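You operate a simulated robot arm through the tools that you are given. There is no shell and no other tool. Be economical: measure what you need, move in short steps, check, and stop when the job is done.

The job below is to be done with a simulated two-armed robot. You get a single attempt, and the scene is never put back.

TASK
Fetch the blue brush and set it on the bench top by the computer. Fetch the sample keypad with the brown band and set it on the glass plate. Open the spares drawer, put the silver roll from there on top of the paper box and shut the drawer again. Take the grey cord on the rework bench top and put it away on the top of the steel table. Open the brushes drawer, put the orange brush on the top of the steel table away inside, then shut the drawer. The order is free.

The check looks at the end state, three seconds after you hand in, the way a careful person would. Anything else that was tipped, shoved, dropped, spilled or broken makes it a failure.

THE ROBOT
Two 7-joint arms with three-finger grippers on one trunk, on a base that drives. Base frame: it is fixed to the floor where the robot stands at the start and does not move with it; the origin is under the middle of the robot, x ahead of it, y to its left, z up; the surface under the hand at the start is at about z = 800. Lengths are in mm, angles in rad, forces in N, time in s.
The left shoulder is at the start at [90, 126, 1086], the right one opposite. With the tool pointing down near the work surface each hand reaches from about 380 to 860 mm from the robot's upright axis, wherever it stands, measured 20 degrees to its own side. Places, roughly: bench top by the computer [-3000, 100, 800]; blue brush (8x4x8 cm) [800, 0, 800]; brushes drawer [500, 700, 600]; brushes drawer inside [600, 700, 600]; glass plate [-2700, 800, 800]; grey cord (5x3x3 cm) [400, 1800, 800]; orange brush (15x5x5 cm) [500, -900, 800]; paper box [0, 3250, 250]; sample keypad with the brown band [500, 250, 750]; silver roll (16x7x6 cm) [500, 800, 400]; spares drawer [500, 700, 400]; top of the steel table [600, -400, 800]. Payload 2.94 kg a hand.
The tool frame of a hand sits at the grasp point between the pads (the TCP): z along the fingers, y along the line on which they close. The tips reach 30 mm beyond it. The gripper opens to 128 mm. The gripper's body begins 93 mm behind the TCP.
Orientation is that of the tool frame in the base frame, as [roll, pitch, yaw] about the fixed x, y, z axes, in that order (R = Rz(yaw) Ry(pitch) Rx(roll)). With the fingers straight down and closing along the base's y, the tool's x points along the base's -x, its y along +y and its z along -z.

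THE INTERFACE
- The arms move only by the tool send_rows. It takes "left_deltas", "right_deltas" or both (then of equal length, played together; a hand with none holds still); each is a list of rows, each a list of 7 numbers: the finger opening in mm, from 0 to 128, then the shift along the tool's x, y, z in mm, then the turn, a rotation vector about the tool's x, y, z in rad. In form: [[grip, x, y, z, wx, wy, wz], ...]. A call has 1 to 10 rows; each row is the pose to reach, as a shift and turn from the pose commanded when the call began, along the tool's axes at that moment. A row lasts 0.2 s, in which the tool goes at most 50 mm and 0.15 rad; a call with a longer step from one row to the next is refused whole, and so is a gripper value outside its range. Where a pose cannot be reached the arm comes as near as it can. A force on the tool above 40 N (or 10 N above the force at the start of the call, whichever is more), or a blocked arm, ends the call early, and 0.2 s more pass. Each finger halts on what it meets, pressing with about 32 N; the grip force reading is that of the motor and also rises with nothing between the fingers. The clock runs only during rows and for 0.2 s after the last one: add rows that repeat a pose to give the fingers time. The reply holds the time, the measured pose of the TCP, the force on the tool along the base axes, the opening and the grip force, in the units named above and with some noise, with the torque about the TCP (base axes, N m) and any sound that the robot's microphone picked up.
- Cameras (640 x 400 px; columns grow to the right, rows downward): "scene" is now at [212.9, 18.2, 1228.6]; the picture's right is [0.23, -0.97, 0.00], its down [-0.72, -0.17, -0.67] and it looks along [0.66, 0.16, -0.74] (base axes); focal length 214 px, centre (320, 200). "left" rides on the left gripper at [69, 15, -120] in its tool frame; the picture's right is [-0.21, 0.98, 0.00], its down [-0.82, -0.18, -0.54] and it looks along [-0.53, -0.12, 0.84] (tool axes); focal length 251 px, centre (320, 200). "right" rides on the right gripper at [69, -15, -120] in its tool frame; the picture's right is [0.21, 0.98, 0.00], its down [-0.82, 0.18, -0.54] and it looks along [-0.53, 0.12, 0.84] (tool axes); focal length 251 px, centre (320, 200). There is no depth. A picture from a camera that has moved, and an enlarged one, comes with that camera's place and axes in the base frame and with its lens.
- camera(camera): a new picture of that camera. The clock stands still meanwhile.
- slide_trunk(by): slides the trunk up (or, below 0, down) by that many mm; the arms and the scene camera ride with it, the base frame stays. It gives what a move gives, with no picture.
- drive_base(legs): drives the robot by 1 to 6 legs, each [ahead, left, turn to the left] in mm, mm and rad, along the robot's own axes; the way and the turn of a leg run together, so that a leg with both is an arc; at most 1500 mm and 3.142 rad a leg. The arms and the cameras ride along, it lands a little off, and it stops where it bumps. It gives what a move gives.
- turn_head(pan, tilt): turns the head with the scene camera to pan (to the left, within 1.396 rad either way) and tilt (down, from -0.506 to 1.204), counted from straight ahead of the robot. It gives what a move gives.
- close_up(camera, box): a new picture of the part [left, top, right, bottom] of that camera's present view, enlarged. The clock stands still meanwhile.
- hand_in(): hands the job in; it is judged then, once.

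Go step by step. Nothing tells you exact positions but the pictures and the camera data: compare them with the known pose of the tool, close in by small moves and look again before you grip or let go. The budget is 207 turns and 202 pictures, counting those below and the enlarged ones. Unless the task says otherwise, let go and move clear before handing in, and close with one line.

The tools are called after "Request:" as a command line: name --argument value ..., lists and objects as JSON in quotes. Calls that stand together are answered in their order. send_rows: Moves the arms, as the interface text tells. Its arguments: {"type":"object","properties":{"left_deltas":{"type":"array","items":{"type":"array","items":{"type":"number"}}},"right_deltas":{"type":"array","items":{"type":"array","items":{"type":"number"}}}},"required":[]} The other tools are called the same way: slide_trunk (by) slides the trunk up or down; drive_base (legs) drives the base; turn_head (pan, tilt) turns the head that bears the scene camera; camera (camera) takes a picture; close_up (camera, box) takes an enlarged picture of a part of a camera's view; hand_in () hands the job in.

At the start:

```text
time: 0.0
left_ee_pos: [353.4, 514.9, 1087.7]
left_orientation: [3.14, -0.001, -3.141]
left_ft_force: [0.4, 1.2, -0.5]
left_torque: [-0.01, 0.0, 0.0]
left_grip_width: 128.1
left_gripper_force: 0.1
right_ee_pos: [480.0, 87.5, 1049.4]
right_orientation: [3.141, 0.004, -3.141]
right_ft_force: [-0.2, -0.4, -1.0]
right_torque: [0.01, 0.01, -0.01]
right_grip_width: 128.1
right_gripper_force: 0.0
trunk travel left (down, up): [-300.0, 247.0]
robot x, y, heading: [-2.9, -0.1, -0.003]
head pan, tilt: [0.113, 0.915]
```

scene: 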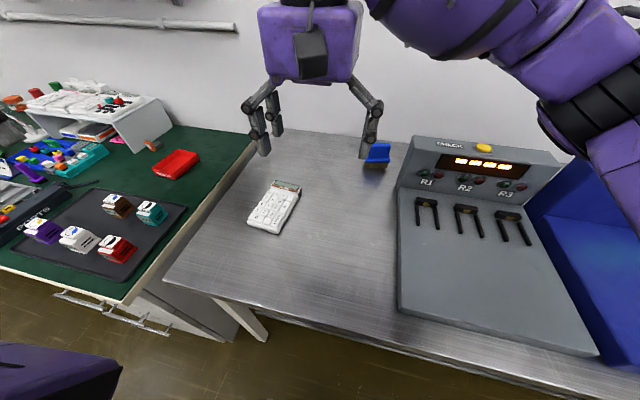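
right: 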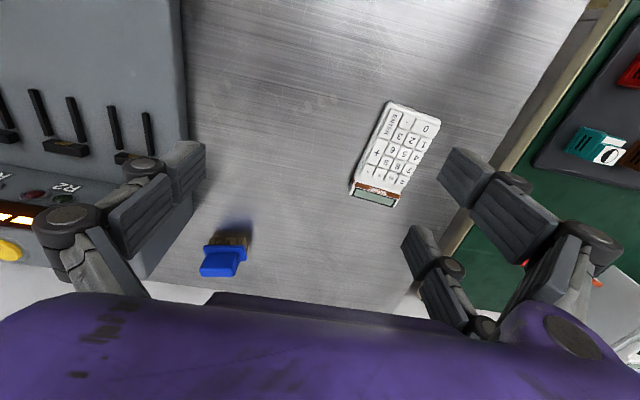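
left: 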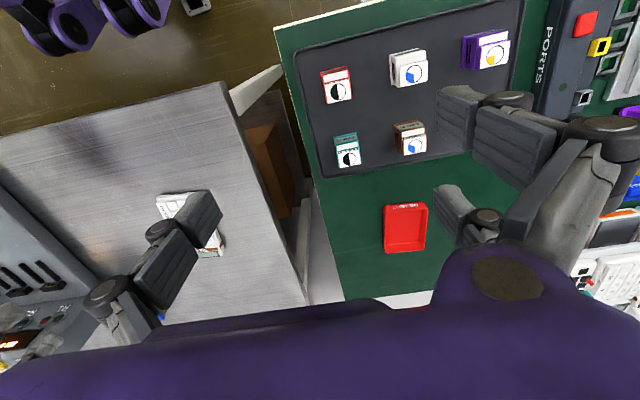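

I see the steel table ahead with a keypad and the blue brush, and a green bench to the left. I'll look around with the head first.

Request:
turn_head --pan 1.2 --tilt 0.6

Request:
camera --camera "scene"

Request:
turn_head --pan -1.0 --tilt 0.6

Request:
camera --camera "scene"

Request:
turn_head --pan 0.1 --tilt 0.6

Request:
camera --camera "scene"

```text
time: 1.3
left_ee_pos: [353.9, 515.4, 1086.8]
left_orientation: [-3.141, -0.004, -3.141]
left_ft_force: [-0.5, -0.3, -0.1]
left_torque: [0.03, -0.03, -0.01]
left_grip_width: 128.1
left_gripper_force: 0.0
right_ee_pos: [480.0, 87.1, 1049.8]
right_orientation: [3.141, 0.002, -3.142]
right_ft_force: [-0.6, 0.1, -0.4]
right_torque: [-0.04, 0.02, -0.01]
right_grip_width: 128.2
right_gripper_force: 0.1
trunk travel left (down, up): [-300.0, 247.0]
robot x, y, heading: [-1.1, -1.5, -0.002]
head pan, tilt: [1.201, 0.6]
```

```text
198 pictures are left
camera scene: at [167.9, 82.3, 1247.9], right [0.93, -0.36, 0.0], down [-0.2, -0.53, -0.82], along [0.3, 0.77, -0.57], focal length 214 px, centre (320, 200)
```

scene: 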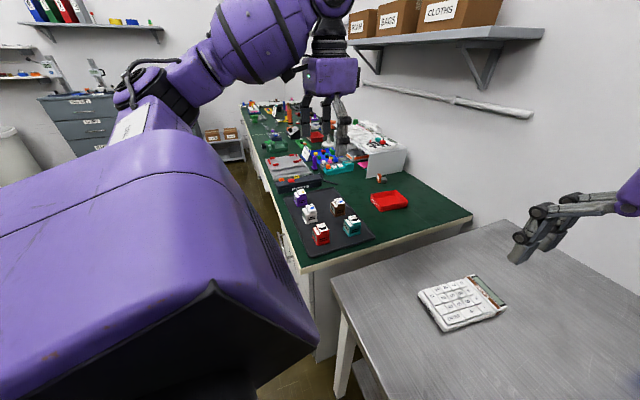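

```text
time: 3.4
left_ee_pos: [353.5, 515.5, 1087.1]
left_orientation: [3.14, -0.001, 3.141]
left_ft_force: [0.0, 0.6, 0.2]
left_torque: [-0.01, -0.02, -0.01]
left_grip_width: 128.2
left_gripper_force: 0.0
right_ee_pos: [480.4, 87.5, 1050.3]
right_orientation: [3.141, 0.001, -3.14]
right_ft_force: [-0.1, -0.7, -0.8]
right_torque: [0.0, -0.01, -0.01]
right_grip_width: 128.2
right_gripper_force: 0.0
trunk travel left (down, up): [-300.0, 247.0]
robot x, y, heading: [2.2, 1.9, -0.001]
head pan, tilt: [-1.0, 0.6]
```

```text
197 pictures are left
camera scene: at [183.7, -74.4, 1247.9], right [-0.84, -0.54, 0.0], down [-0.31, 0.48, -0.83], along [0.45, -0.69, -0.56], focal length 214 px, centre (320, 200)
```

scene: 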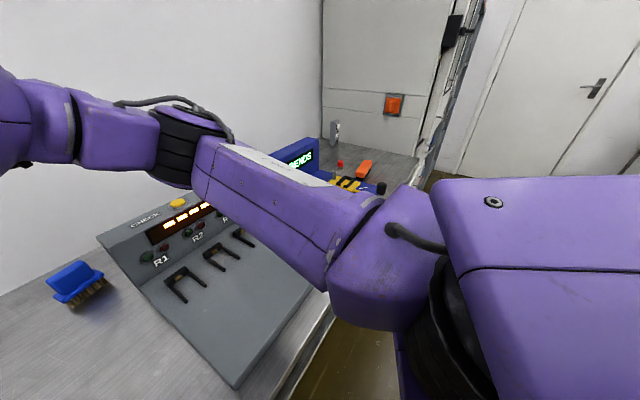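

```text
time: 4.7
left_ee_pos: [353.0, 515.0, 1086.9]
left_orientation: [-3.141, -0.001, -3.14]
left_ft_force: [0.1, -0.2, -0.8]
left_torque: [0.02, -0.02, -0.01]
left_grip_width: 127.8
left_gripper_force: 0.0
right_ee_pos: [481.1, 86.6, 1051.0]
right_orientation: [-3.141, 0.001, -3.142]
right_ft_force: [0.6, 0.2, 0.1]
right_torque: [-0.05, 0.02, -0.01]
right_grip_width: 128.1
right_gripper_force: 0.0
trunk travel left (down, up): [-300.0, 247.0]
robot x, y, heading: [-1.3, 0.3, 0.001]
head pan, tilt: [0.099, 0.6]
```

```text
196 pictures are left
camera scene: at [223.8, 8.6, 1247.9], right [0.1, -1.0, 0.0], down [-0.56, -0.06, -0.83], along [0.82, 0.08, -0.56], focal length 214 px, centre (320, 200)
```

scene: 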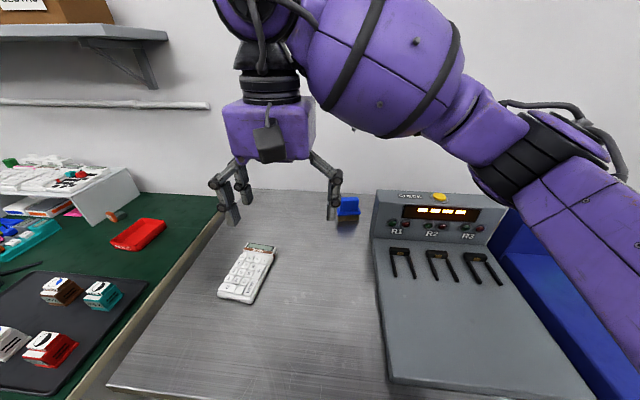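

Request:
close_up --camera "right" --box '[160, 80, 480, 300]'

Request:
close_up --camera "scene" --box '[200, 180, 400, 310]'

```text
1.82 times, centred on (320, 190) of right
camera zoom: at [412.4, 72.3, 1169.0], right [-0.21, 0.98, 0.0], down [0.82, 0.18, 0.54], along [0.53, 0.12, -0.84], focal length 457 px, centre (320, 218)
```

zoom: 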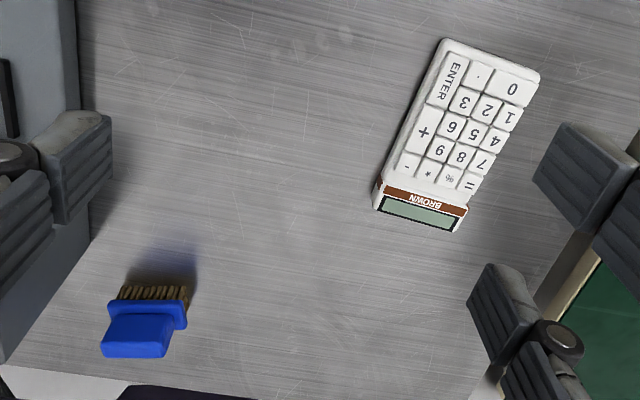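

```text
3.08 times, centred on (300, 245) of scene
camera zoom: at [223.8, 8.6, 1247.9], right [0.1, -1.0, 0.0], down [-0.56, -0.06, -0.83], along [0.82, 0.08, -0.56], focal length 660 px, centre (382, 62)
```

zoom: 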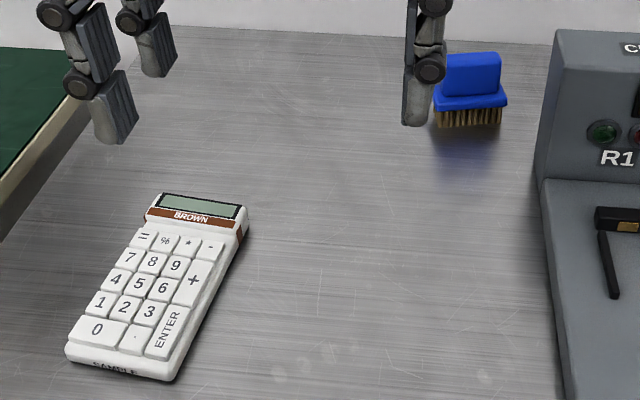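

The keypad labelled "BROWN" is at about (540,218,810) and aligned with x. The blue brush stands near (790,-27), turned about 11°. I'll hover the right hand over the brush.

Request:
send_rows --right_deltas '[[100, -45, -16, 0, 0, 0, -0.1], [100, -90, -32, 0, 0, 0, -0.195], [100, -135, -48, 20, 0, 0, -0.195], [100, -180, -65, 40, 0, 0, -0.195], [100, -222, -81, 60, 0, 0, -0.195], [100, -265, -98, 75, 0, 0, -0.195], [100, -310, -114, 90, 0, 0, -0.195], [100, -310, -114, 90, 0, 0, -0.195]]'

Request:
camera --camera "right"

Request:
camera --camera "scene"

```text
refused: row 3 steps farther than a row can; nothing moved
```

```text
193 pictures are left
camera right: at [412.4, 72.3, 1169.0], right [-0.21, 0.98, 0.0], down [0.82, 0.18, 0.54], along [0.53, 0.12, -0.84], focal length 251 px, centre (320, 200)
```

right: 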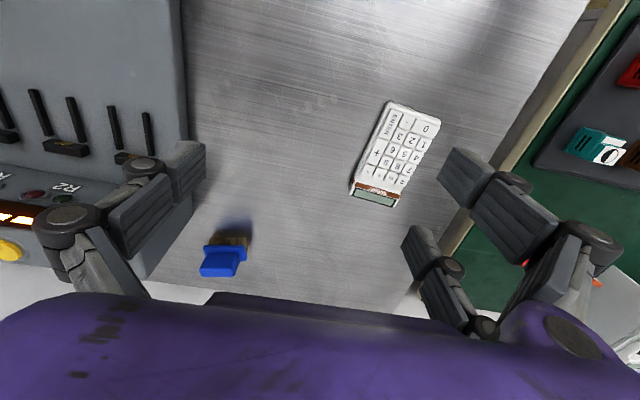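

```text
192 pictures are left
camera scene: at [223.8, 8.6, 1247.9], right [0.1, -1.0, 0.0], down [-0.56, -0.06, -0.83], along [0.82, 0.08, -0.56], focal length 214 px, centre (320, 200)
```

scene: 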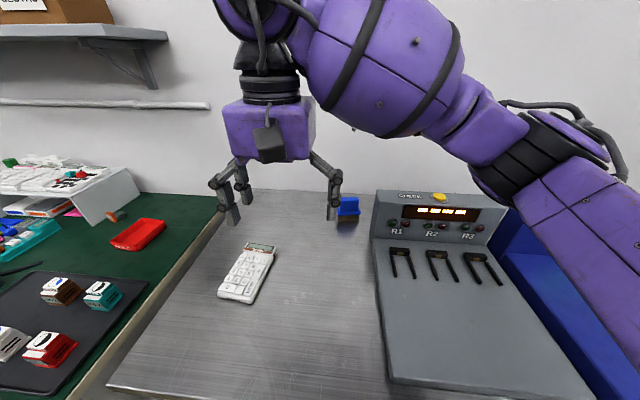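

The step was over 50 mm; I'll use even steps instead.

Request:
send_rows --right_deltas '[[100, -38, -14, 5, 0, 0, -0.1], [100, -78, -28, 15, 0, 0, -0.195], [100, -116, -43, 25, 0, 0, -0.195], [100, -155, -57, 36, 0, 0, -0.195], [100, -194, -71, 48, 0, 0, -0.195], [100, -233, -86, 60, 0, 0, -0.195], [100, -272, -100, 75, 0, 0, -0.195], [100, -310, -114, 90, 0, 0, -0.195], [100, -310, -114, 90, 0, 0, -0.195]]'

Request:
camera --camera "right"

Request:
camera --camera "scene"

```text
time: 6.7
left_ee_pos: [353.1, 514.2, 1086.4]
left_orientation: [-3.14, 0.0, -3.14]
left_ft_force: [0.3, 0.0, 0.7]
left_torque: [0.02, -0.02, -0.01]
left_grip_width: 128.1
left_gripper_force: 0.0
right_ee_pos: [788.8, -28.2, 965.3]
right_orientation: [-3.141, 0.002, -2.946]
right_ft_force: [-0.9, -1.2, 0.0]
right_torque: [0.01, -0.04, 0.02]
right_grip_width: 99.9
right_gripper_force: 0.1
trunk travel left (down, up): [-300.0, 247.0]
robot x, y, heading: [2.1, -0.7, -0.001]
head pan, tilt: [0.099, 0.6]
```

```text
191 pictures are left
camera right: at [725.2, -56.7, 1083.7], right [-0.4, 0.92, 0.0], down [0.77, 0.34, 0.54], along [0.5, 0.22, -0.84], focal length 251 px, centre (320, 200)
```

right: 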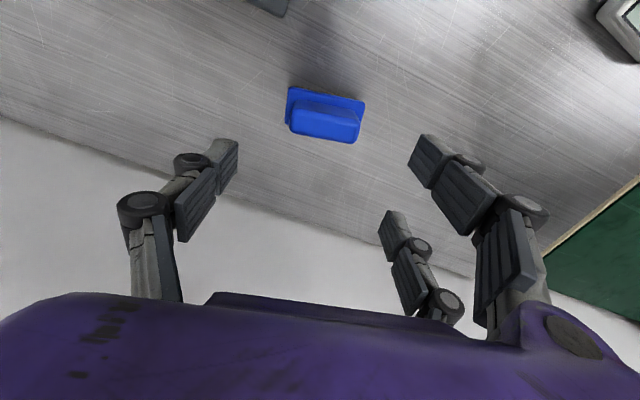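

```text
190 pictures are left
camera scene: at [223.4, 8.2, 1248.0], right [0.1, -1.0, 0.0], down [-0.56, -0.06, -0.83], along [0.82, 0.08, -0.56], focal length 214 px, centre (320, 200)
```

scene: 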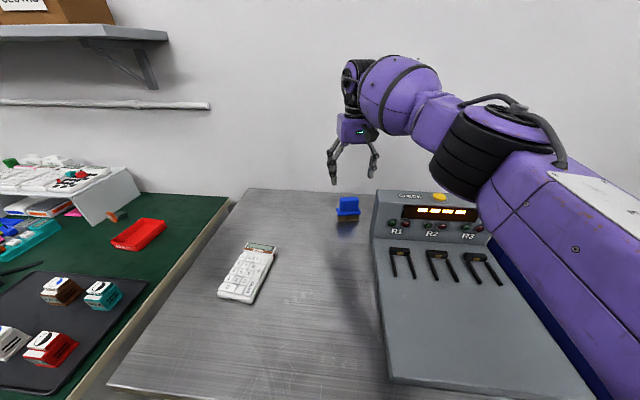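

The brush sits about 8 mm closer than the hand, so I'll correct, descend onto the handle and close.

Request:
send_rows --right_deltas '[[100, 8, 1, 35, 0, 0, -0.03], [100, 8, 1, 70, 0, 0, -0.03], [100, 8, 1, 98, 0, 0, -0.03], [100, 8, 1, 98, 0, 0, -0.03]]'

Request:
camera --camera "right"

Request:
close_up --camera "scene" --box '[300, 120, 420, 240]'

```text
time: 7.7
left_ee_pos: [353.2, 515.0, 1087.5]
left_orientation: [-3.14, 0.002, 3.141]
left_ft_force: [-1.1, 0.4, -0.8]
left_torque: [0.01, -0.01, 0.01]
left_grip_width: 127.8
left_gripper_force: 0.1
right_ee_pos: [780.8, -28.2, 863.2]
right_orientation: [3.14, 0.001, -2.917]
right_ft_force: [-0.7, -0.3, 0.6]
right_torque: [0.01, -0.02, -0.01]
right_grip_width: 99.7
right_gripper_force: 0.1
trunk travel left (down, up): [-300.0, 247.0]
robot x, y, heading: [0.1, 1.1, -0.001]
head pan, tilt: [0.099, 0.6]
```

```text
189 pictures are left
camera right: at [718.2, -58.8, 983.3], right [-0.43, 0.9, 0.0], down [0.76, 0.36, 0.54], along [0.49, 0.23, -0.84], focal length 251 px, centre (320, 200)
```

right: 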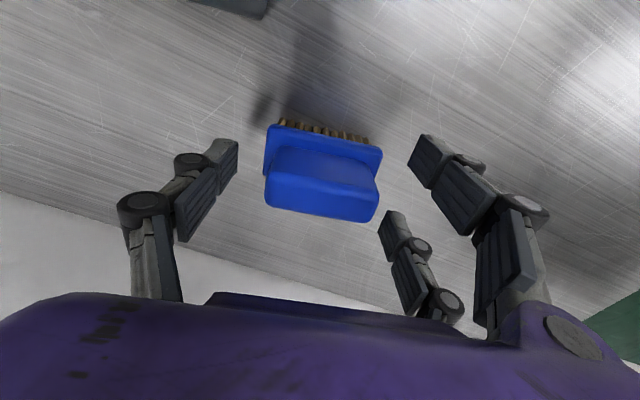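

```text
3.33 times, centred on (360, 180) of scene
camera zoom: at [223.5, 8.8, 1248.0], right [0.1, -1.0, 0.0], down [-0.56, -0.06, -0.83], along [0.82, 0.08, -0.56], focal length 715 px, centre (187, 267)
```

zoom: 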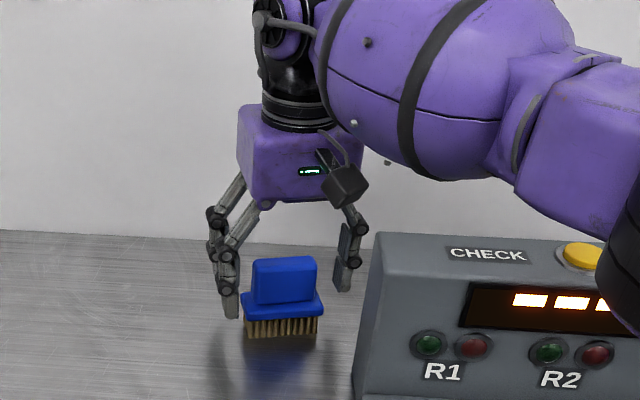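

Request:
send_rows --right_deltas '[[80, 0, 0, -5, 0, 0, 0], [60, 0, 0, -5, 0, 0, 0], [50, 0, 0, -5, 0, 0, 0], [50, 0, 0, -5, 0, 0, 0]]'

Request:
camera --camera "right"

```text
time: 8.7
left_ee_pos: [353.1, 514.4, 1086.1]
left_orientation: [-3.141, 0.0, 3.142]
left_ft_force: [0.2, 0.1, 0.0]
left_torque: [0.01, -0.01, -0.02]
left_grip_width: 127.8
left_gripper_force: 0.1
right_ee_pos: [782.0, -28.3, 866.4]
right_orientation: [3.14, 0.002, -2.916]
right_ft_force: [0.0, -1.2, 0.6]
right_torque: [-0.02, -0.01, 0.0]
right_grip_width: 50.2
right_gripper_force: 0.1
trunk travel left (down, up): [-300.0, 247.0]
robot x, y, heading: [-0.7, 3.9, 0.001]
head pan, tilt: [0.099, 0.6]
```

```text
187 pictures are left
camera right: at [719.4, -58.6, 987.2], right [-0.43, 0.9, 0.0], down [0.76, 0.36, 0.54], along [0.49, 0.23, -0.84], focal length 251 px, centre (320, 200)
```

right: 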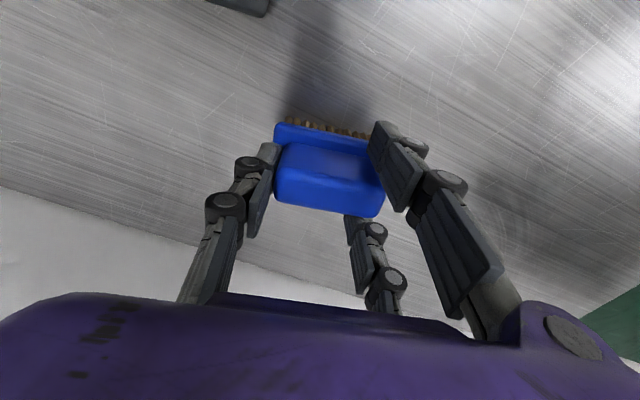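

Request:
send_rows --right_deltas '[[40, 0, 0, 0, 0, 0, 0], [30, 0, 0, 0, 0, 0, 0], [25, 0, 0, 0, 0, 0, 0]]'

Request:
camera --camera "right"

```text
time: 9.5
left_ee_pos: [352.7, 515.8, 1086.5]
left_orientation: [-3.141, -0.003, 3.141]
left_ft_force: [-0.8, 0.1, -0.1]
left_torque: [0.01, -0.04, 0.02]
left_grip_width: 127.9
left_gripper_force: 0.1
right_ee_pos: [782.8, -28.2, 867.6]
right_orientation: [-3.141, 0.002, -2.917]
right_ft_force: [-0.1, -0.6, 0.2]
right_torque: [0.0, 0.03, -0.01]
right_grip_width: 25.3
right_gripper_force: 0.8
trunk travel left (down, up): [-300.0, 247.0]
robot x, y, heading: [-0.4, -2.6, -0.001]
head pan, tilt: [0.099, 0.6]
```

```text
186 pictures are left
camera right: at [719.4, -58.6, 987.2], right [-0.43, 0.9, 0.0], down [0.76, 0.36, 0.54], along [0.49, 0.23, -0.84], focal length 251 px, centre (320, 200)
```

right: 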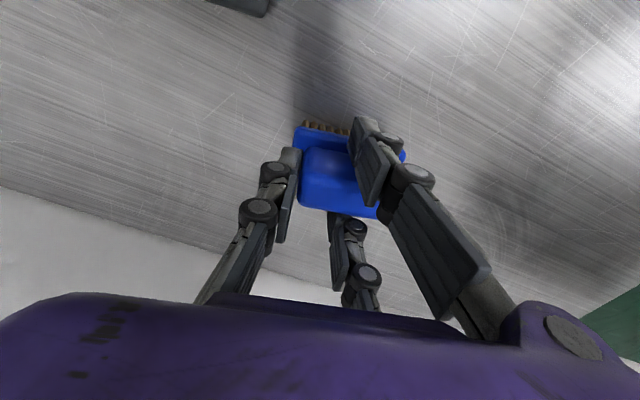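

The grip shows the hand is really three-fingered: a thumb facing two spread fingers. The brush end slid between the two fingers. I'll open, lift and turn the hand 90° to close across the brush's thin side.

Request:
send_rows --right_deltas '[[60, 0, 0, 0, 0, 0, 0], [100, 0, 0, 0, 0, 0, 0], [100, 0, 0, 0, 0, 0, 0], [100, 0, 0, -45, 0, 0, 0], [100, 0, 0, -90, 0, 0, 0], [100, 0, 0, -100, 0, 0, 0]]'

Request:
send_rows --right_deltas '[[100, 0, 0, 0, 0, 0, 0.15], [100, 0, 0, 0, 0, 0, 0.3], [100, 0, 0, 0, 0, 0, 0.45], [100, 0, 0, 0, 0, 0, 0.6], [100, 0, 0, 0, 0, 0, 0.75], [100, 0, 0, 0, 0, 0, 0.9], [100, 0, 0, 0, 0, 0, 1.05], [100, 0, 0, 0, 0, 0, 1.2], [100, 0, 0, 0, 0, 0, 1.35], [100, 0, 0, 0, 0, 0, 1.5]]'

Request:
camera --camera "right"

Request:
camera --camera "scene"

```text
time: 10.9
left_ee_pos: [353.3, 516.3, 1086.5]
left_orientation: [3.141, -0.002, -3.141]
left_ft_force: [0.2, 0.7, -0.5]
left_torque: [-0.02, 0.04, 0.03]
left_grip_width: 128.3
left_gripper_force: 0.1
right_ee_pos: [780.9, -26.7, 968.7]
right_orientation: [-3.141, 0.002, -2.917]
right_ft_force: [0.1, 0.8, -0.1]
right_torque: [0.0, -0.01, -0.01]
right_grip_width: 99.9
right_gripper_force: 0.0
trunk travel left (down, up): [-300.0, 247.0]
robot x, y, heading: [2.3, 1.4, -0.003]
head pan, tilt: [0.099, 0.6]
```

```text
time: 13.1
left_ee_pos: [354.0, 515.2, 1085.8]
left_orientation: [3.141, -0.001, -3.14]
left_ft_force: [-0.3, 0.2, 0.7]
left_torque: [-0.02, -0.02, -0.03]
left_grip_width: 128.0
left_gripper_force: 0.1
right_ee_pos: [781.2, -26.0, 966.8]
right_orientation: [3.141, -0.001, 1.867]
right_ft_force: [-0.2, -0.2, 0.2]
right_torque: [0.02, 0.01, 0.0]
right_grip_width: 100.1
right_gripper_force: 0.0
trunk travel left (down, up): [-300.0, 247.0]
robot x, y, heading: [-0.4, -0.5, -0.0]
head pan, tilt: [0.099, 0.6]
```

```text
185 pictures are left
camera right: at [748.8, 35.2, 1086.0], right [0.87, 0.49, 0.0], down [0.41, -0.73, 0.54], along [0.27, -0.47, -0.84], focal length 251 px, centre (320, 200)
```

right: 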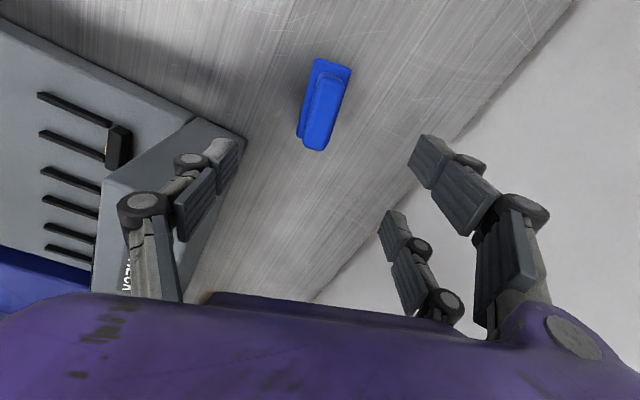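

```text
184 pictures are left
camera scene: at [223.9, 8.7, 1247.9], right [0.1, -1.0, 0.0], down [-0.56, -0.06, -0.83], along [0.82, 0.08, -0.56], focal length 214 px, centre (320, 200)
```

scene: 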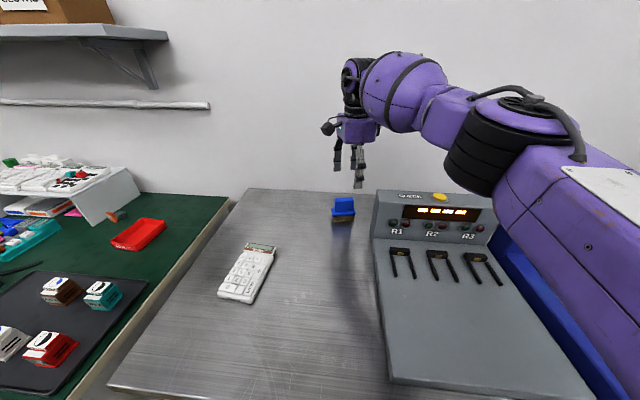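

Request:
send_rows --right_deltas '[[100, 17, 2, 35, 0, 0, 0.06], [100, 17, 2, 70, 0, 0, 0.06], [100, 17, 2, 100, 0, 0, 0.06], [70, 17, 2, 100, 0, 0, 0.06], [70, 17, 2, 100, 0, 0, 0.06]]'

Request:
camera --camera "right"

```text
time: 14.3
left_ee_pos: [354.8, 515.8, 1087.1]
left_orientation: [-3.141, -0.002, -3.14]
left_ft_force: [0.2, 0.3, 0.0]
left_torque: [0.01, 0.0, 0.02]
left_grip_width: 127.9
left_gripper_force: 0.1
right_ee_pos: [780.1, -13.1, 864.7]
right_orientation: [3.14, 0.0, 1.807]
right_ft_force: [-0.8, -0.3, -0.3]
right_torque: [0.02, 0.02, 0.01]
right_grip_width: 69.9
right_gripper_force: 0.2
trunk travel left (down, up): [-300.0, 247.0]
robot x, y, heading: [-0.6, -0.8, -0.002]
head pan, tilt: [0.099, 0.6]
```

```text
183 pictures are left
camera right: at [749.6, 51.4, 983.8], right [0.9, 0.44, 0.0], down [0.37, -0.76, 0.54], along [0.24, -0.49, -0.84], focal length 251 px, centre (320, 200)
```

right: 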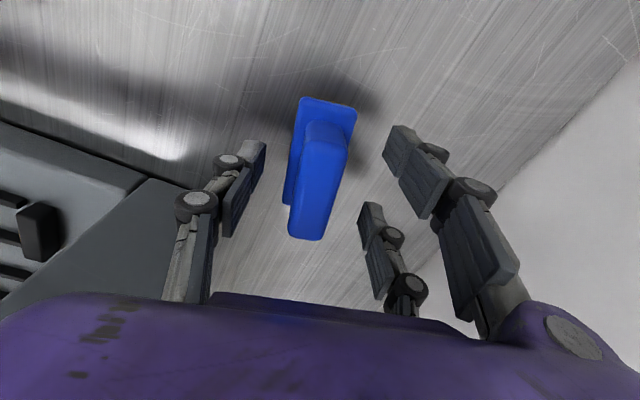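

Request:
send_rows --right_deltas '[[50, 0, 0, 0, 0, 0, 0], [30, 0, 0, 0, 0, 0, 0], [15, 0, 0, 0, 0, 0, 0], [10, 0, 0, 0, 0, 0, 0], [10, 0, 0, 0, 0, 0, 0]]'

Request:
camera --camera "right"

```text
time: 15.5
left_ee_pos: [354.6, 514.8, 1087.4]
left_orientation: [-3.141, -0.002, -3.141]
left_ft_force: [0.1, 0.2, 0.1]
left_torque: [0.02, -0.01, 0.0]
left_grip_width: 128.1
left_gripper_force: 0.1
right_ee_pos: [779.4, -11.9, 865.2]
right_orientation: [3.141, 0.0, 1.807]
right_ft_force: [0.2, 0.4, 0.3]
right_torque: [0.01, -0.03, 0.02]
right_grip_width: 21.3
right_gripper_force: 32.2
trunk travel left (down, up): [-300.0, 247.0]
robot x, y, heading: [-2.4, -1.8, -0.003]
head pan, tilt: [0.099, 0.6]
```

```text
182 pictures are left
camera right: at [749.5, 51.5, 984.0], right [0.9, 0.44, 0.0], down [0.37, -0.76, 0.54], along [0.24, -0.49, -0.84], focal length 251 px, centre (320, 200)
```

right: 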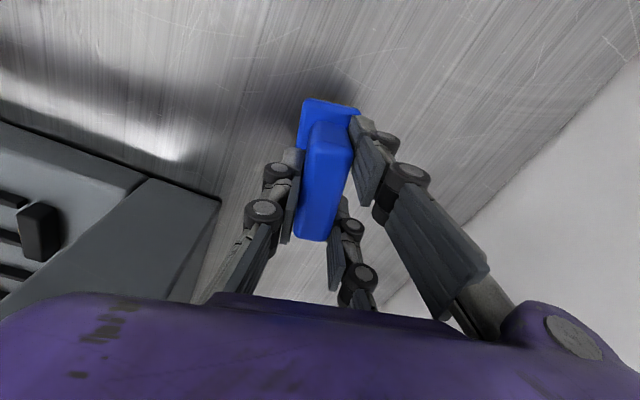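

Request:
send_rows --right_deltas '[[10, 0, 0, -40, 0, 0, 0], [10, 0, 0, -80, 0, 0, 0], [10, 0, 0, -120, 0, 0, 0], [10, -10, -35, -150, 0, 0, 0], [10, -22, -75, -170, 0, 0, 0], [10, -36, -120, -175, 0, 0, 0], [10, -50, -165, -175, 0, 0, 0], [10, -63, -210, -175, 0, 0, 0], [10, -77, -255, -175, 0, 0, 0], [10, -90, -300, -175, 0, 0, 0]]'

Request:
send_rows --left_deltas '[[128, -20, -33, 10, 0, 0, 0], [128, -42, -66, 24, 0, 0, 0], [128, -63, -99, 38, 0, 0, 0], [128, -84, -132, 52, 0, 0, 0], [128, -105, -165, 66, 0, 0, 0], [128, -126, -198, 80, 0, 0, 0], [128, -147, -231, 94, 0, 0, 0], [128, -168, -264, 110, 0, 0, 0], [128, -187, -297, 127, 0, 0, 0], [128, -187, -297, 127, 0, 0, 0]]'

Request:
camera --camera "left"

Request:
camera --camera "scene"

```text
time: 17.7
left_ee_pos: [351.8, 514.3, 1087.9]
left_orientation: [3.141, -0.002, 3.141]
left_ft_force: [-1.0, -0.3, 0.1]
left_torque: [0.02, 0.0, -0.02]
left_grip_width: 127.9
left_gripper_force: 0.1
right_ee_pos: [509.4, -170.3, 1044.9]
right_orientation: [3.14, 0.001, 1.805]
right_ft_force: [-0.5, -0.4, -0.2]
right_torque: [-0.01, -0.01, -0.03]
right_grip_width: 21.2
right_gripper_force: 31.9
trunk travel left (down, up): [-300.0, 247.0]
robot x, y, heading: [-4.7, 1.6, 0.001]
head pan, tilt: [0.099, 0.6]
```

```text
time: 19.9
left_ee_pos: [538.7, 218.2, 959.6]
left_orientation: [-3.139, 0.001, 3.142]
left_ft_force: [1.0, 0.6, 0.3]
left_torque: [-0.04, -0.03, 0.01]
left_grip_width: 128.1
left_gripper_force: 0.0
right_ee_pos: [510.6, -168.1, 1043.0]
right_orientation: [3.14, 0.002, 1.806]
right_ft_force: [0.0, 0.3, -1.2]
right_torque: [0.0, 0.01, 0.0]
right_grip_width: 21.5
right_gripper_force: 32.0
trunk travel left (down, up): [-300.0, 247.0]
robot x, y, heading: [-1.1, -1.1, 0.0]
head pan, tilt: [0.099, 0.6]
```

```text
181 pictures are left
camera left: at [469.0, 232.3, 1079.2], right [0.21, 0.98, 0.0], down [0.82, -0.18, 0.54], along [0.53, -0.12, -0.84], focal length 251 px, centre (320, 200)
```

left: 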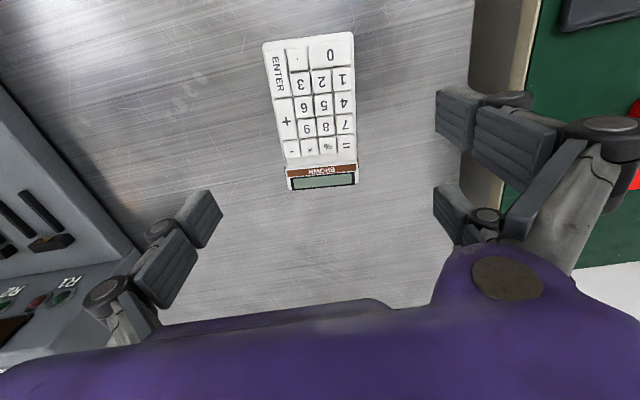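

```text
180 pictures are left
camera scene: at [223.2, 9.6, 1248.0], right [0.1, -0.99, 0.0], down [-0.56, -0.06, -0.83], along [0.82, 0.08, -0.56], focal length 214 px, centre (320, 200)
```

scene: 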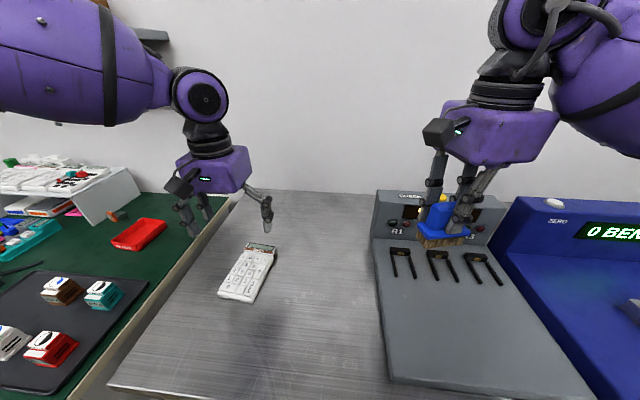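

Request:
send_rows --left_deltas '[[128, -4, -6, 40, 0, 0, 0.085], [128, -4, -6, 80, 0, 0, 0.085], [128, -4, -6, 110, 0, 0, 0.085], [128, -4, -6, 125, 0, 0, 0.085], [128, -4, -6, 125, 0, 0, 0.085]]'

Request:
camera --camera "left"

Request:
close_up --camera "scene" --box '[160, 180, 320, 320]'

```text
time: 21.1
left_ee_pos: [544.9, 210.3, 833.5]
left_orientation: [-3.141, 0.001, 3.056]
left_ft_force: [0.8, -0.7, -0.2]
left_torque: [0.0, 0.01, 0.01]
left_grip_width: 127.8
left_gripper_force: 0.1
right_ee_pos: [512.2, -169.5, 1043.6]
right_orientation: [3.14, -0.002, 1.806]
right_ft_force: [-0.5, 0.3, -0.6]
right_torque: [0.02, -0.01, 0.0]
right_grip_width: 21.4
right_gripper_force: 31.9
trunk travel left (down, up): [-300.0, 247.0]
robot x, y, heading: [0.5, 0.1, 0.001]
head pan, tilt: [0.099, 0.6]
```

```text
179 pictures are left
camera left: at [476.6, 231.1, 953.1], right [0.3, 0.95, 0.0], down [0.8, -0.25, 0.54], along [0.52, -0.16, -0.84], focal length 251 px, centre (320, 200)
```

left: 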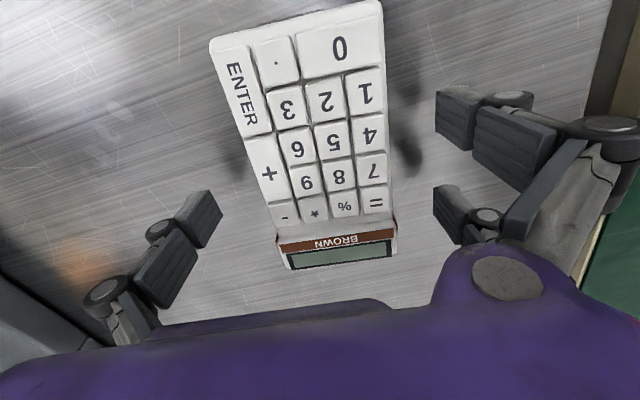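

```text
2.86 times, centred on (240, 250) of scene
camera zoom: at [223.8, 8.6, 1247.9], right [0.1, -1.0, 0.0], down [-0.56, -0.06, -0.83], along [0.82, 0.08, -0.56], focal length 613 px, centre (549, 57)
```

zoom: 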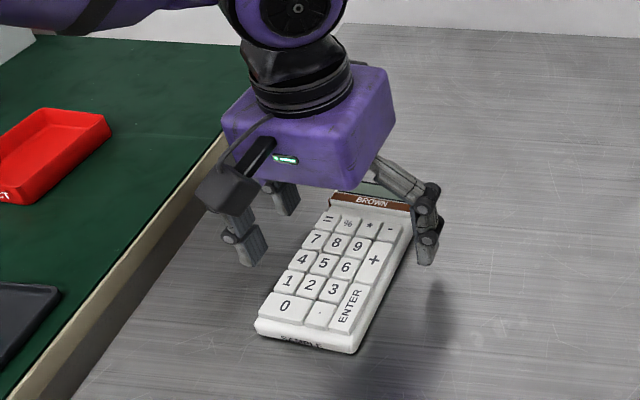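

Request:
send_rows --left_deltas '[[110, 0, 0, 3, 0, 0, 0], [95, 0, 0, 3, 0, 0, 0], [80, 0, 0, 3, 0, 0, 0], [65, 0, 0, 3, 0, 0, 0], [60, 0, 0, 3, 0, 0, 0], [60, 0, 0, 3, 0, 0, 0]]'

Request:
camera --camera "left"

```text
time: 22.5
left_ee_pos: [544.4, 211.1, 831.9]
left_orientation: [-3.141, 0.0, 3.056]
left_ft_force: [0.1, -0.3, 4.6]
left_torque: [0.02, 0.05, -0.06]
left_grip_width: 83.8
left_gripper_force: 32.1
right_ee_pos: [510.7, -169.6, 1043.1]
right_orientation: [3.14, 0.001, 1.806]
right_ft_force: [0.6, -0.5, -1.0]
right_torque: [-0.01, 0.04, -0.01]
right_grip_width: 21.4
right_gripper_force: 32.2
trunk travel left (down, up): [-300.0, 247.0]
robot x, y, heading: [1.8, 1.8, 0.0]
head pan, tilt: [0.099, 0.6]
```

```text
177 pictures are left
camera left: at [476.9, 231.7, 951.0], right [0.3, 0.95, 0.0], down [0.8, -0.25, 0.54], along [0.52, -0.16, -0.84], focal length 251 px, centre (320, 200)
```

left: 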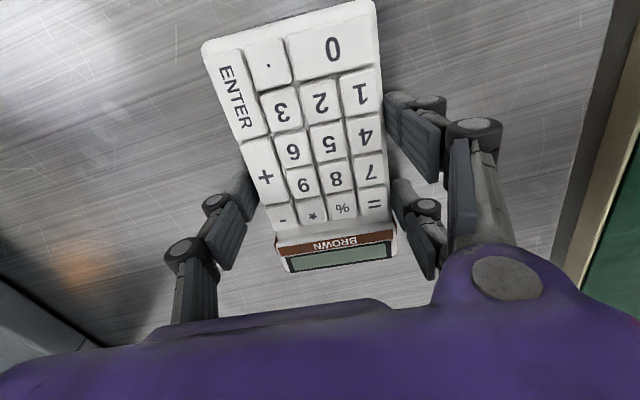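

The keypad is gripped at 84 mm width. I'll lift it, then look sideways and back before driving.

Request:
send_rows --left_deltas '[[60, 0, 0, -40, 0, 0, 0], [60, 0, 0, -80, 0, 0, 0], [60, 0, 0, -120, 0, 0, 0], [60, 30, 0, -155, 0, 0, 0], [60, 65, 0, -185, 0, 0, 0], [60, 105, 0, -205, 0, 0, 0]]' --right_deltas '[[10, 0, 0, 0, 0, 0, 0], [10, 0, 0, 0, 0, 0, 0], [10, 0, 0, 0, 0, 0, 0], [10, 0, -30, 0, 0, 0, 0], [10, 0, -65, 0, 0, 0, 0], [10, 0, -100, 0, 0, 0, 0]]'

Request:
turn_head --pan 1.39 --tilt 0.3

Request:
camera --camera "scene"

Request:
turn_head --pan -1.39 --tilt 0.3

Request:
camera --camera "scene"

```text
time: 23.9
left_ee_pos: [437.5, 222.8, 1039.9]
left_orientation: [3.142, 0.0, 3.058]
left_ft_force: [-0.8, -0.5, -0.8]
left_torque: [0.02, -0.04, 0.0]
left_grip_width: 83.2
left_gripper_force: 32.2
right_ee_pos: [411.2, -190.3, 1044.1]
right_orientation: [3.138, 0.002, 1.806]
right_ft_force: [-0.4, 0.6, -0.7]
right_torque: [-0.05, -0.08, -0.03]
right_grip_width: 21.5
right_gripper_force: 31.9
trunk travel left (down, up): [-300.0, 247.0]
robot x, y, heading: [1.6, -1.8, -0.006]
head pan, tilt: [0.099, 0.6]
```

```text
time: 25.4
left_ee_pos: [439.7, 222.0, 1038.9]
left_orientation: [-3.141, -0.002, 3.057]
left_ft_force: [-0.1, -0.2, -3.1]
left_torque: [0.03, 0.01, 0.0]
left_grip_width: 83.2
left_gripper_force: 32.1
right_ee_pos: [414.6, -190.7, 1043.6]
right_orientation: [3.14, 0.0, 1.806]
right_ft_force: [-0.4, 0.0, -0.7]
right_torque: [0.0, 0.03, 0.02]
right_grip_width: 21.3
right_gripper_force: 32.2
trunk travel left (down, up): [-300.0, 247.0]
robot x, y, heading: [0.7, -2.3, 0.002]
head pan, tilt: [1.389, 0.3]
```

```text
176 pictures are left
camera scene: at [152.9, 91.7, 1275.4], right [0.98, -0.18, 0.0], down [-0.05, -0.29, -0.96], along [0.17, 0.94, -0.3], focal length 214 px, centre (320, 200)
```

scene: 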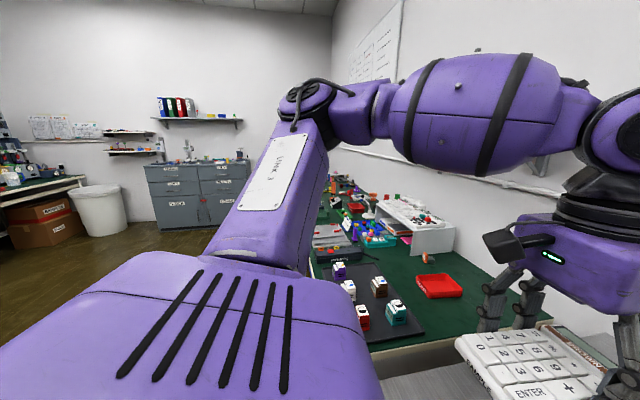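

```text
time: 27.8
left_ee_pos: [439.1, 222.2, 1037.7]
left_orientation: [-3.14, -0.001, 3.056]
left_ft_force: [0.4, 0.7, -1.7]
left_torque: [-0.06, 0.01, 0.03]
left_grip_width: 83.4
left_gripper_force: 32.0
right_ee_pos: [414.6, -191.2, 1042.5]
right_orientation: [3.14, -0.001, 1.807]
right_ft_force: [-0.5, -0.5, -0.8]
right_torque: [-0.01, 0.01, 0.02]
right_grip_width: 21.4
right_gripper_force: 32.3
trunk travel left (down, up): [-300.0, 247.0]
robot x, y, heading: [1.9, 0.6, 0.002]
head pan, tilt: [-1.389, 0.3]
```

```text
175 pictures are left
camera scene: at [152.9, -91.9, 1275.4], right [-0.98, -0.18, 0.0], down [-0.05, 0.29, -0.96], along [0.17, -0.94, -0.3], focal length 214 px, centre (320, 200)
```

scene: 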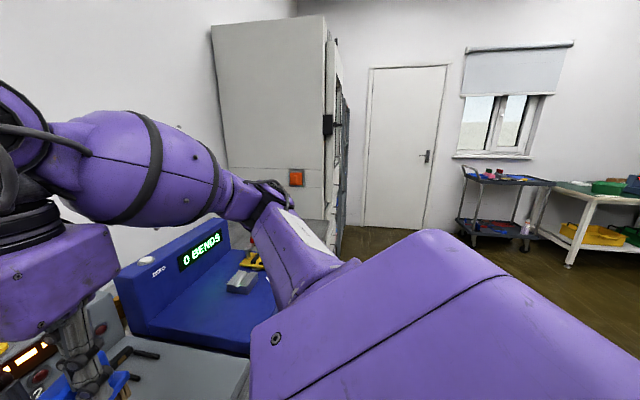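

The floor behind is clear. I'll back off 650 mm and turn round.

Request:
drive_base --legs '[[-650, 0, 0], [0, 0, 3.14]]'

Request:
turn_head --pan 0 --tilt 0.3

Request:
camera --camera "scene"

```text
time: 38.8
left_ee_pos: [-1098.3, -221.8, 1038.4]
left_orientation: [-3.141, -0.001, -0.096]
left_ft_force: [0.1, -0.2, -0.9]
left_torque: [-0.04, -0.03, -0.01]
left_grip_width: 83.7
left_gripper_force: 32.2
right_ee_pos: [-1067.5, 190.6, 1042.0]
right_orientation: [3.14, -0.001, -1.345]
right_ft_force: [0.5, 0.7, -0.3]
right_torque: [0.03, -0.02, 0.03]
right_grip_width: 21.1
right_gripper_force: 31.7
trunk travel left (down, up): [-300.0, 247.0]
robot x, y, heading: [-655.3, -2.8, 3.129]
head pan, tilt: [-1.389, 0.3]
```

```text
time: 40.3
left_ee_pos: [-1097.6, -222.6, 1038.0]
left_orientation: [-3.141, -0.002, -0.096]
left_ft_force: [-0.3, -0.2, -2.2]
left_torque: [-0.01, 0.0, 0.01]
left_grip_width: 83.6
left_gripper_force: 32.1
right_ee_pos: [-1067.8, 191.2, 1043.4]
right_orientation: [3.14, 0.001, -1.346]
right_ft_force: [-0.6, 0.1, -0.7]
right_torque: [0.01, 0.01, -0.04]
right_grip_width: 21.2
right_gripper_force: 31.7
trunk travel left (down, up): [-300.0, 247.0]
robot x, y, heading: [-659.9, -6.4, 3.129]
head pan, tilt: [0.0, 0.3]
```

```text
174 pictures are left
camera scene: at [-885.8, -1.9, 1275.4], right [0.01, 1.0, 0.0], down [0.3, 0.0, -0.96], along [-0.96, 0.01, -0.3], focal length 214 px, centre (320, 200)
```

scene: 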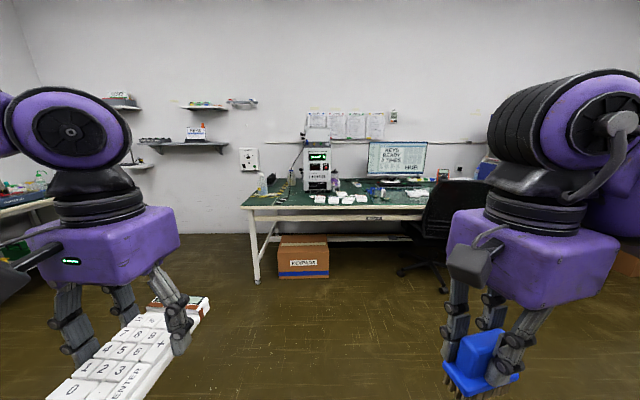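

Request:
close_up --camera "scene" --box '[220, 110, 520, 290]'

```text
2.13 times, centred on (370, 200) of scene
camera zoom: at [-885.8, -1.9, 1275.4], right [0.01, 1.0, 0.0], down [0.3, 0.0, -0.96], along [-0.96, 0.01, -0.3], focal length 458 px, centre (213, 200)
```

zoom: 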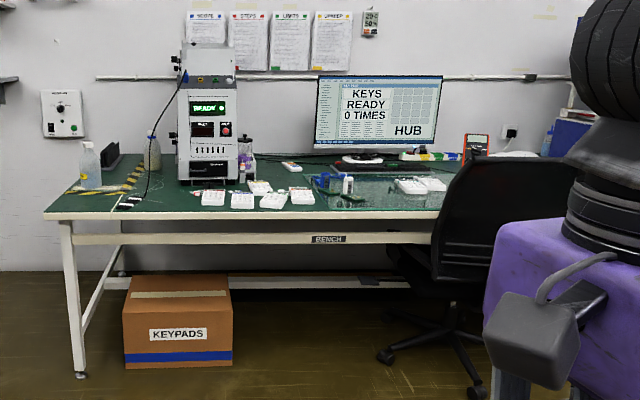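

A bench with monitor, READY machine, keypads and a glass plate lies ahead, and a chair stands in front of its right half. I'll drive nearer to see the plate.

Request:
drive_base --legs '[[900, -250, 0]]'

Request:
turn_head --pan -0.3 --tilt 0.5

Request:
camera --camera "scene"

Request:
close_up --camera "scene" --box '[200, 80, 440, 230]'

```text
time: 45.2
left_ee_pos: [-1995.9, 36.6, 1037.9]
left_orientation: [3.141, -0.001, -0.099]
left_ft_force: [0.0, 0.0, -1.7]
left_torque: [0.02, -0.03, 0.01]
left_grip_width: 83.3
left_gripper_force: 31.8
right_ee_pos: [-1965.6, 447.8, 1042.5]
right_orientation: [-3.141, -0.001, -1.349]
right_ft_force: [0.2, 0.3, -0.1]
right_torque: [0.01, -0.01, 0.04]
right_grip_width: 21.3
right_gripper_force: 32.6
trunk travel left (down, up): [-300.0, 247.0]
robot x, y, heading: [-1556.1, 255.6, 3.129]
head pan, tilt: [0.0, 0.3]
```

```text
time: 46.0
left_ee_pos: [-1996.1, 35.7, 1037.2]
left_orientation: [3.141, -0.003, -0.098]
left_ft_force: [-0.2, 0.3, -1.8]
left_torque: [-0.01, 0.01, 0.03]
left_grip_width: 83.5
left_gripper_force: 31.3
right_ee_pos: [-1965.5, 447.8, 1043.4]
right_orientation: [3.14, 0.002, -1.348]
right_ft_force: [-0.5, -0.8, 0.0]
right_torque: [0.03, 0.0, -0.03]
right_grip_width: 21.3
right_gripper_force: 32.2
trunk travel left (down, up): [-300.0, 247.0]
robot x, y, heading: [-1555.4, 247.6, 3.132]
head pan, tilt: [-0.3, 0.499]
```

```text
172 pictures are left
camera scene: at [-1777.4, 282.1, 1257.0], right [0.31, 0.95, 0.0], down [0.46, -0.15, -0.88], along [-0.84, 0.27, -0.48], focal length 214 px, centre (320, 200)
```

scene: 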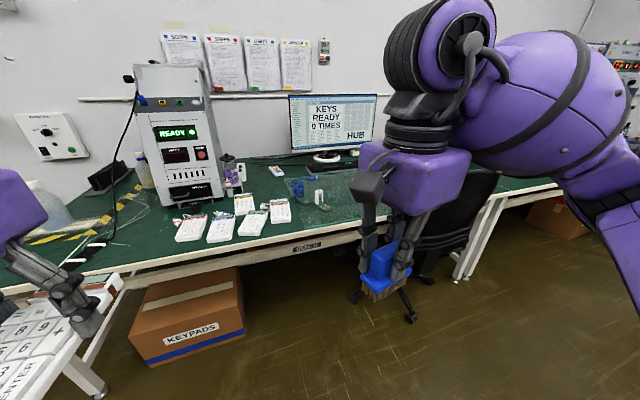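

```text
2.67 times, centred on (320, 155) of scene
camera zoom: at [-1777.4, 282.1, 1257.0], right [0.31, 0.95, 0.0], down [0.46, -0.15, -0.88], along [-0.84, 0.27, -0.48], focal length 572 px, centre (320, 320)
```

zoom: 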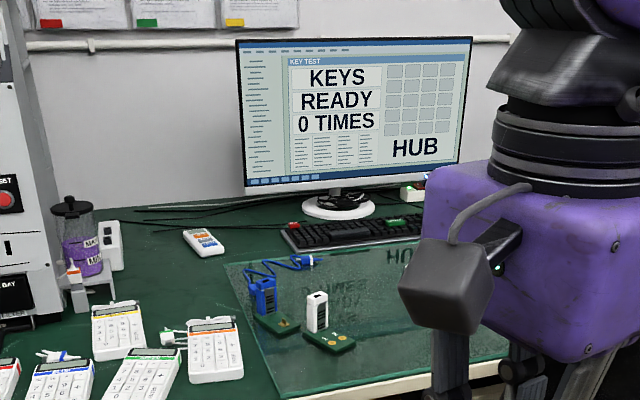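

The glass plate spans about x -2860..-2390, starting at y≈420, and it has free room. The bench has a free spot near (-2780,345), between the keypad row and the remote. I'll drive in close.

Request:
drive_base --legs '[[400, -60, 0]]'

Request:
turn_head --pan -0.1 --tilt 0.6

Request:
camera --camera "scene"

Request:
camera --camera "right"

```text
time: 48.5
left_ee_pos: [-2393.9, 94.4, 1038.2]
left_orientation: [3.141, -0.001, -0.088]
left_ft_force: [0.6, 1.0, -2.1]
left_torque: [-0.01, -0.01, -0.01]
left_grip_width: 83.3
left_gripper_force: 32.3
right_ee_pos: [-2366.2, 508.0, 1043.0]
right_orientation: [3.139, 0.0, -1.34]
right_ft_force: [0.9, 0.0, -1.1]
right_torque: [-0.01, -0.01, -0.01]
right_grip_width: 21.0
right_gripper_force: 31.8
trunk travel left (down, up): [-300.0, 247.0]
robot x, y, heading: [-1953.3, 318.4, 3.14]
head pan, tilt: [-0.3, 0.499]
```

```text
time: 49.2
left_ee_pos: [-2393.4, 95.2, 1038.8]
left_orientation: [-3.141, -0.003, -0.09]
left_ft_force: [0.3, 0.1, -1.7]
left_torque: [-0.01, 0.03, 0.02]
left_grip_width: 83.3
left_gripper_force: 32.3
right_ee_pos: [-2367.0, 507.0, 1043.3]
right_orientation: [3.14, 0.001, -1.339]
right_ft_force: [-0.5, -0.4, -0.8]
right_torque: [0.02, 0.04, 0.0]
right_grip_width: 21.3
right_gripper_force: 32.0
trunk travel left (down, up): [-300.0, 247.0]
robot x, y, heading: [-1954.7, 315.0, 3.139]
head pan, tilt: [-0.099, 0.6]
```

```text
170 pictures are left
camera scene: at [-2178.0, 325.6, 1247.9], right [0.1, 0.99, 0.0], down [0.56, -0.06, -0.83], along [-0.82, 0.09, -0.56], focal length 214 px, centre (320, 200)
```

scene: 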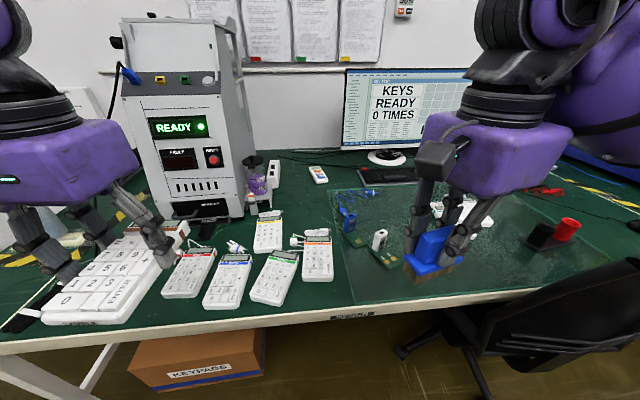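

```text
169 pictures are left
camera right: at [-2334.6, 444.1, 1162.3], right [-0.9, -0.43, 0.0], down [-0.36, 0.76, 0.54], along [-0.24, 0.49, -0.84], focal length 251 px, centre (320, 200)
```

right: 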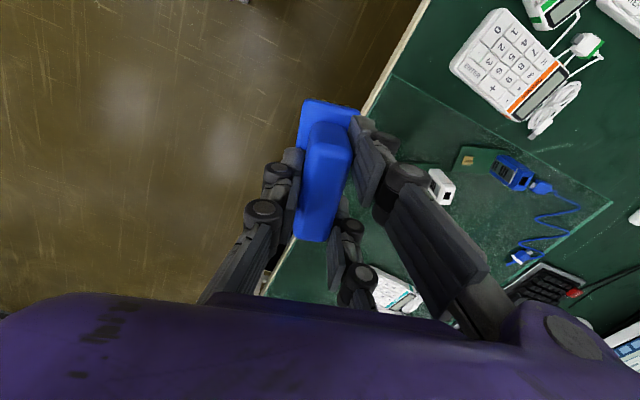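

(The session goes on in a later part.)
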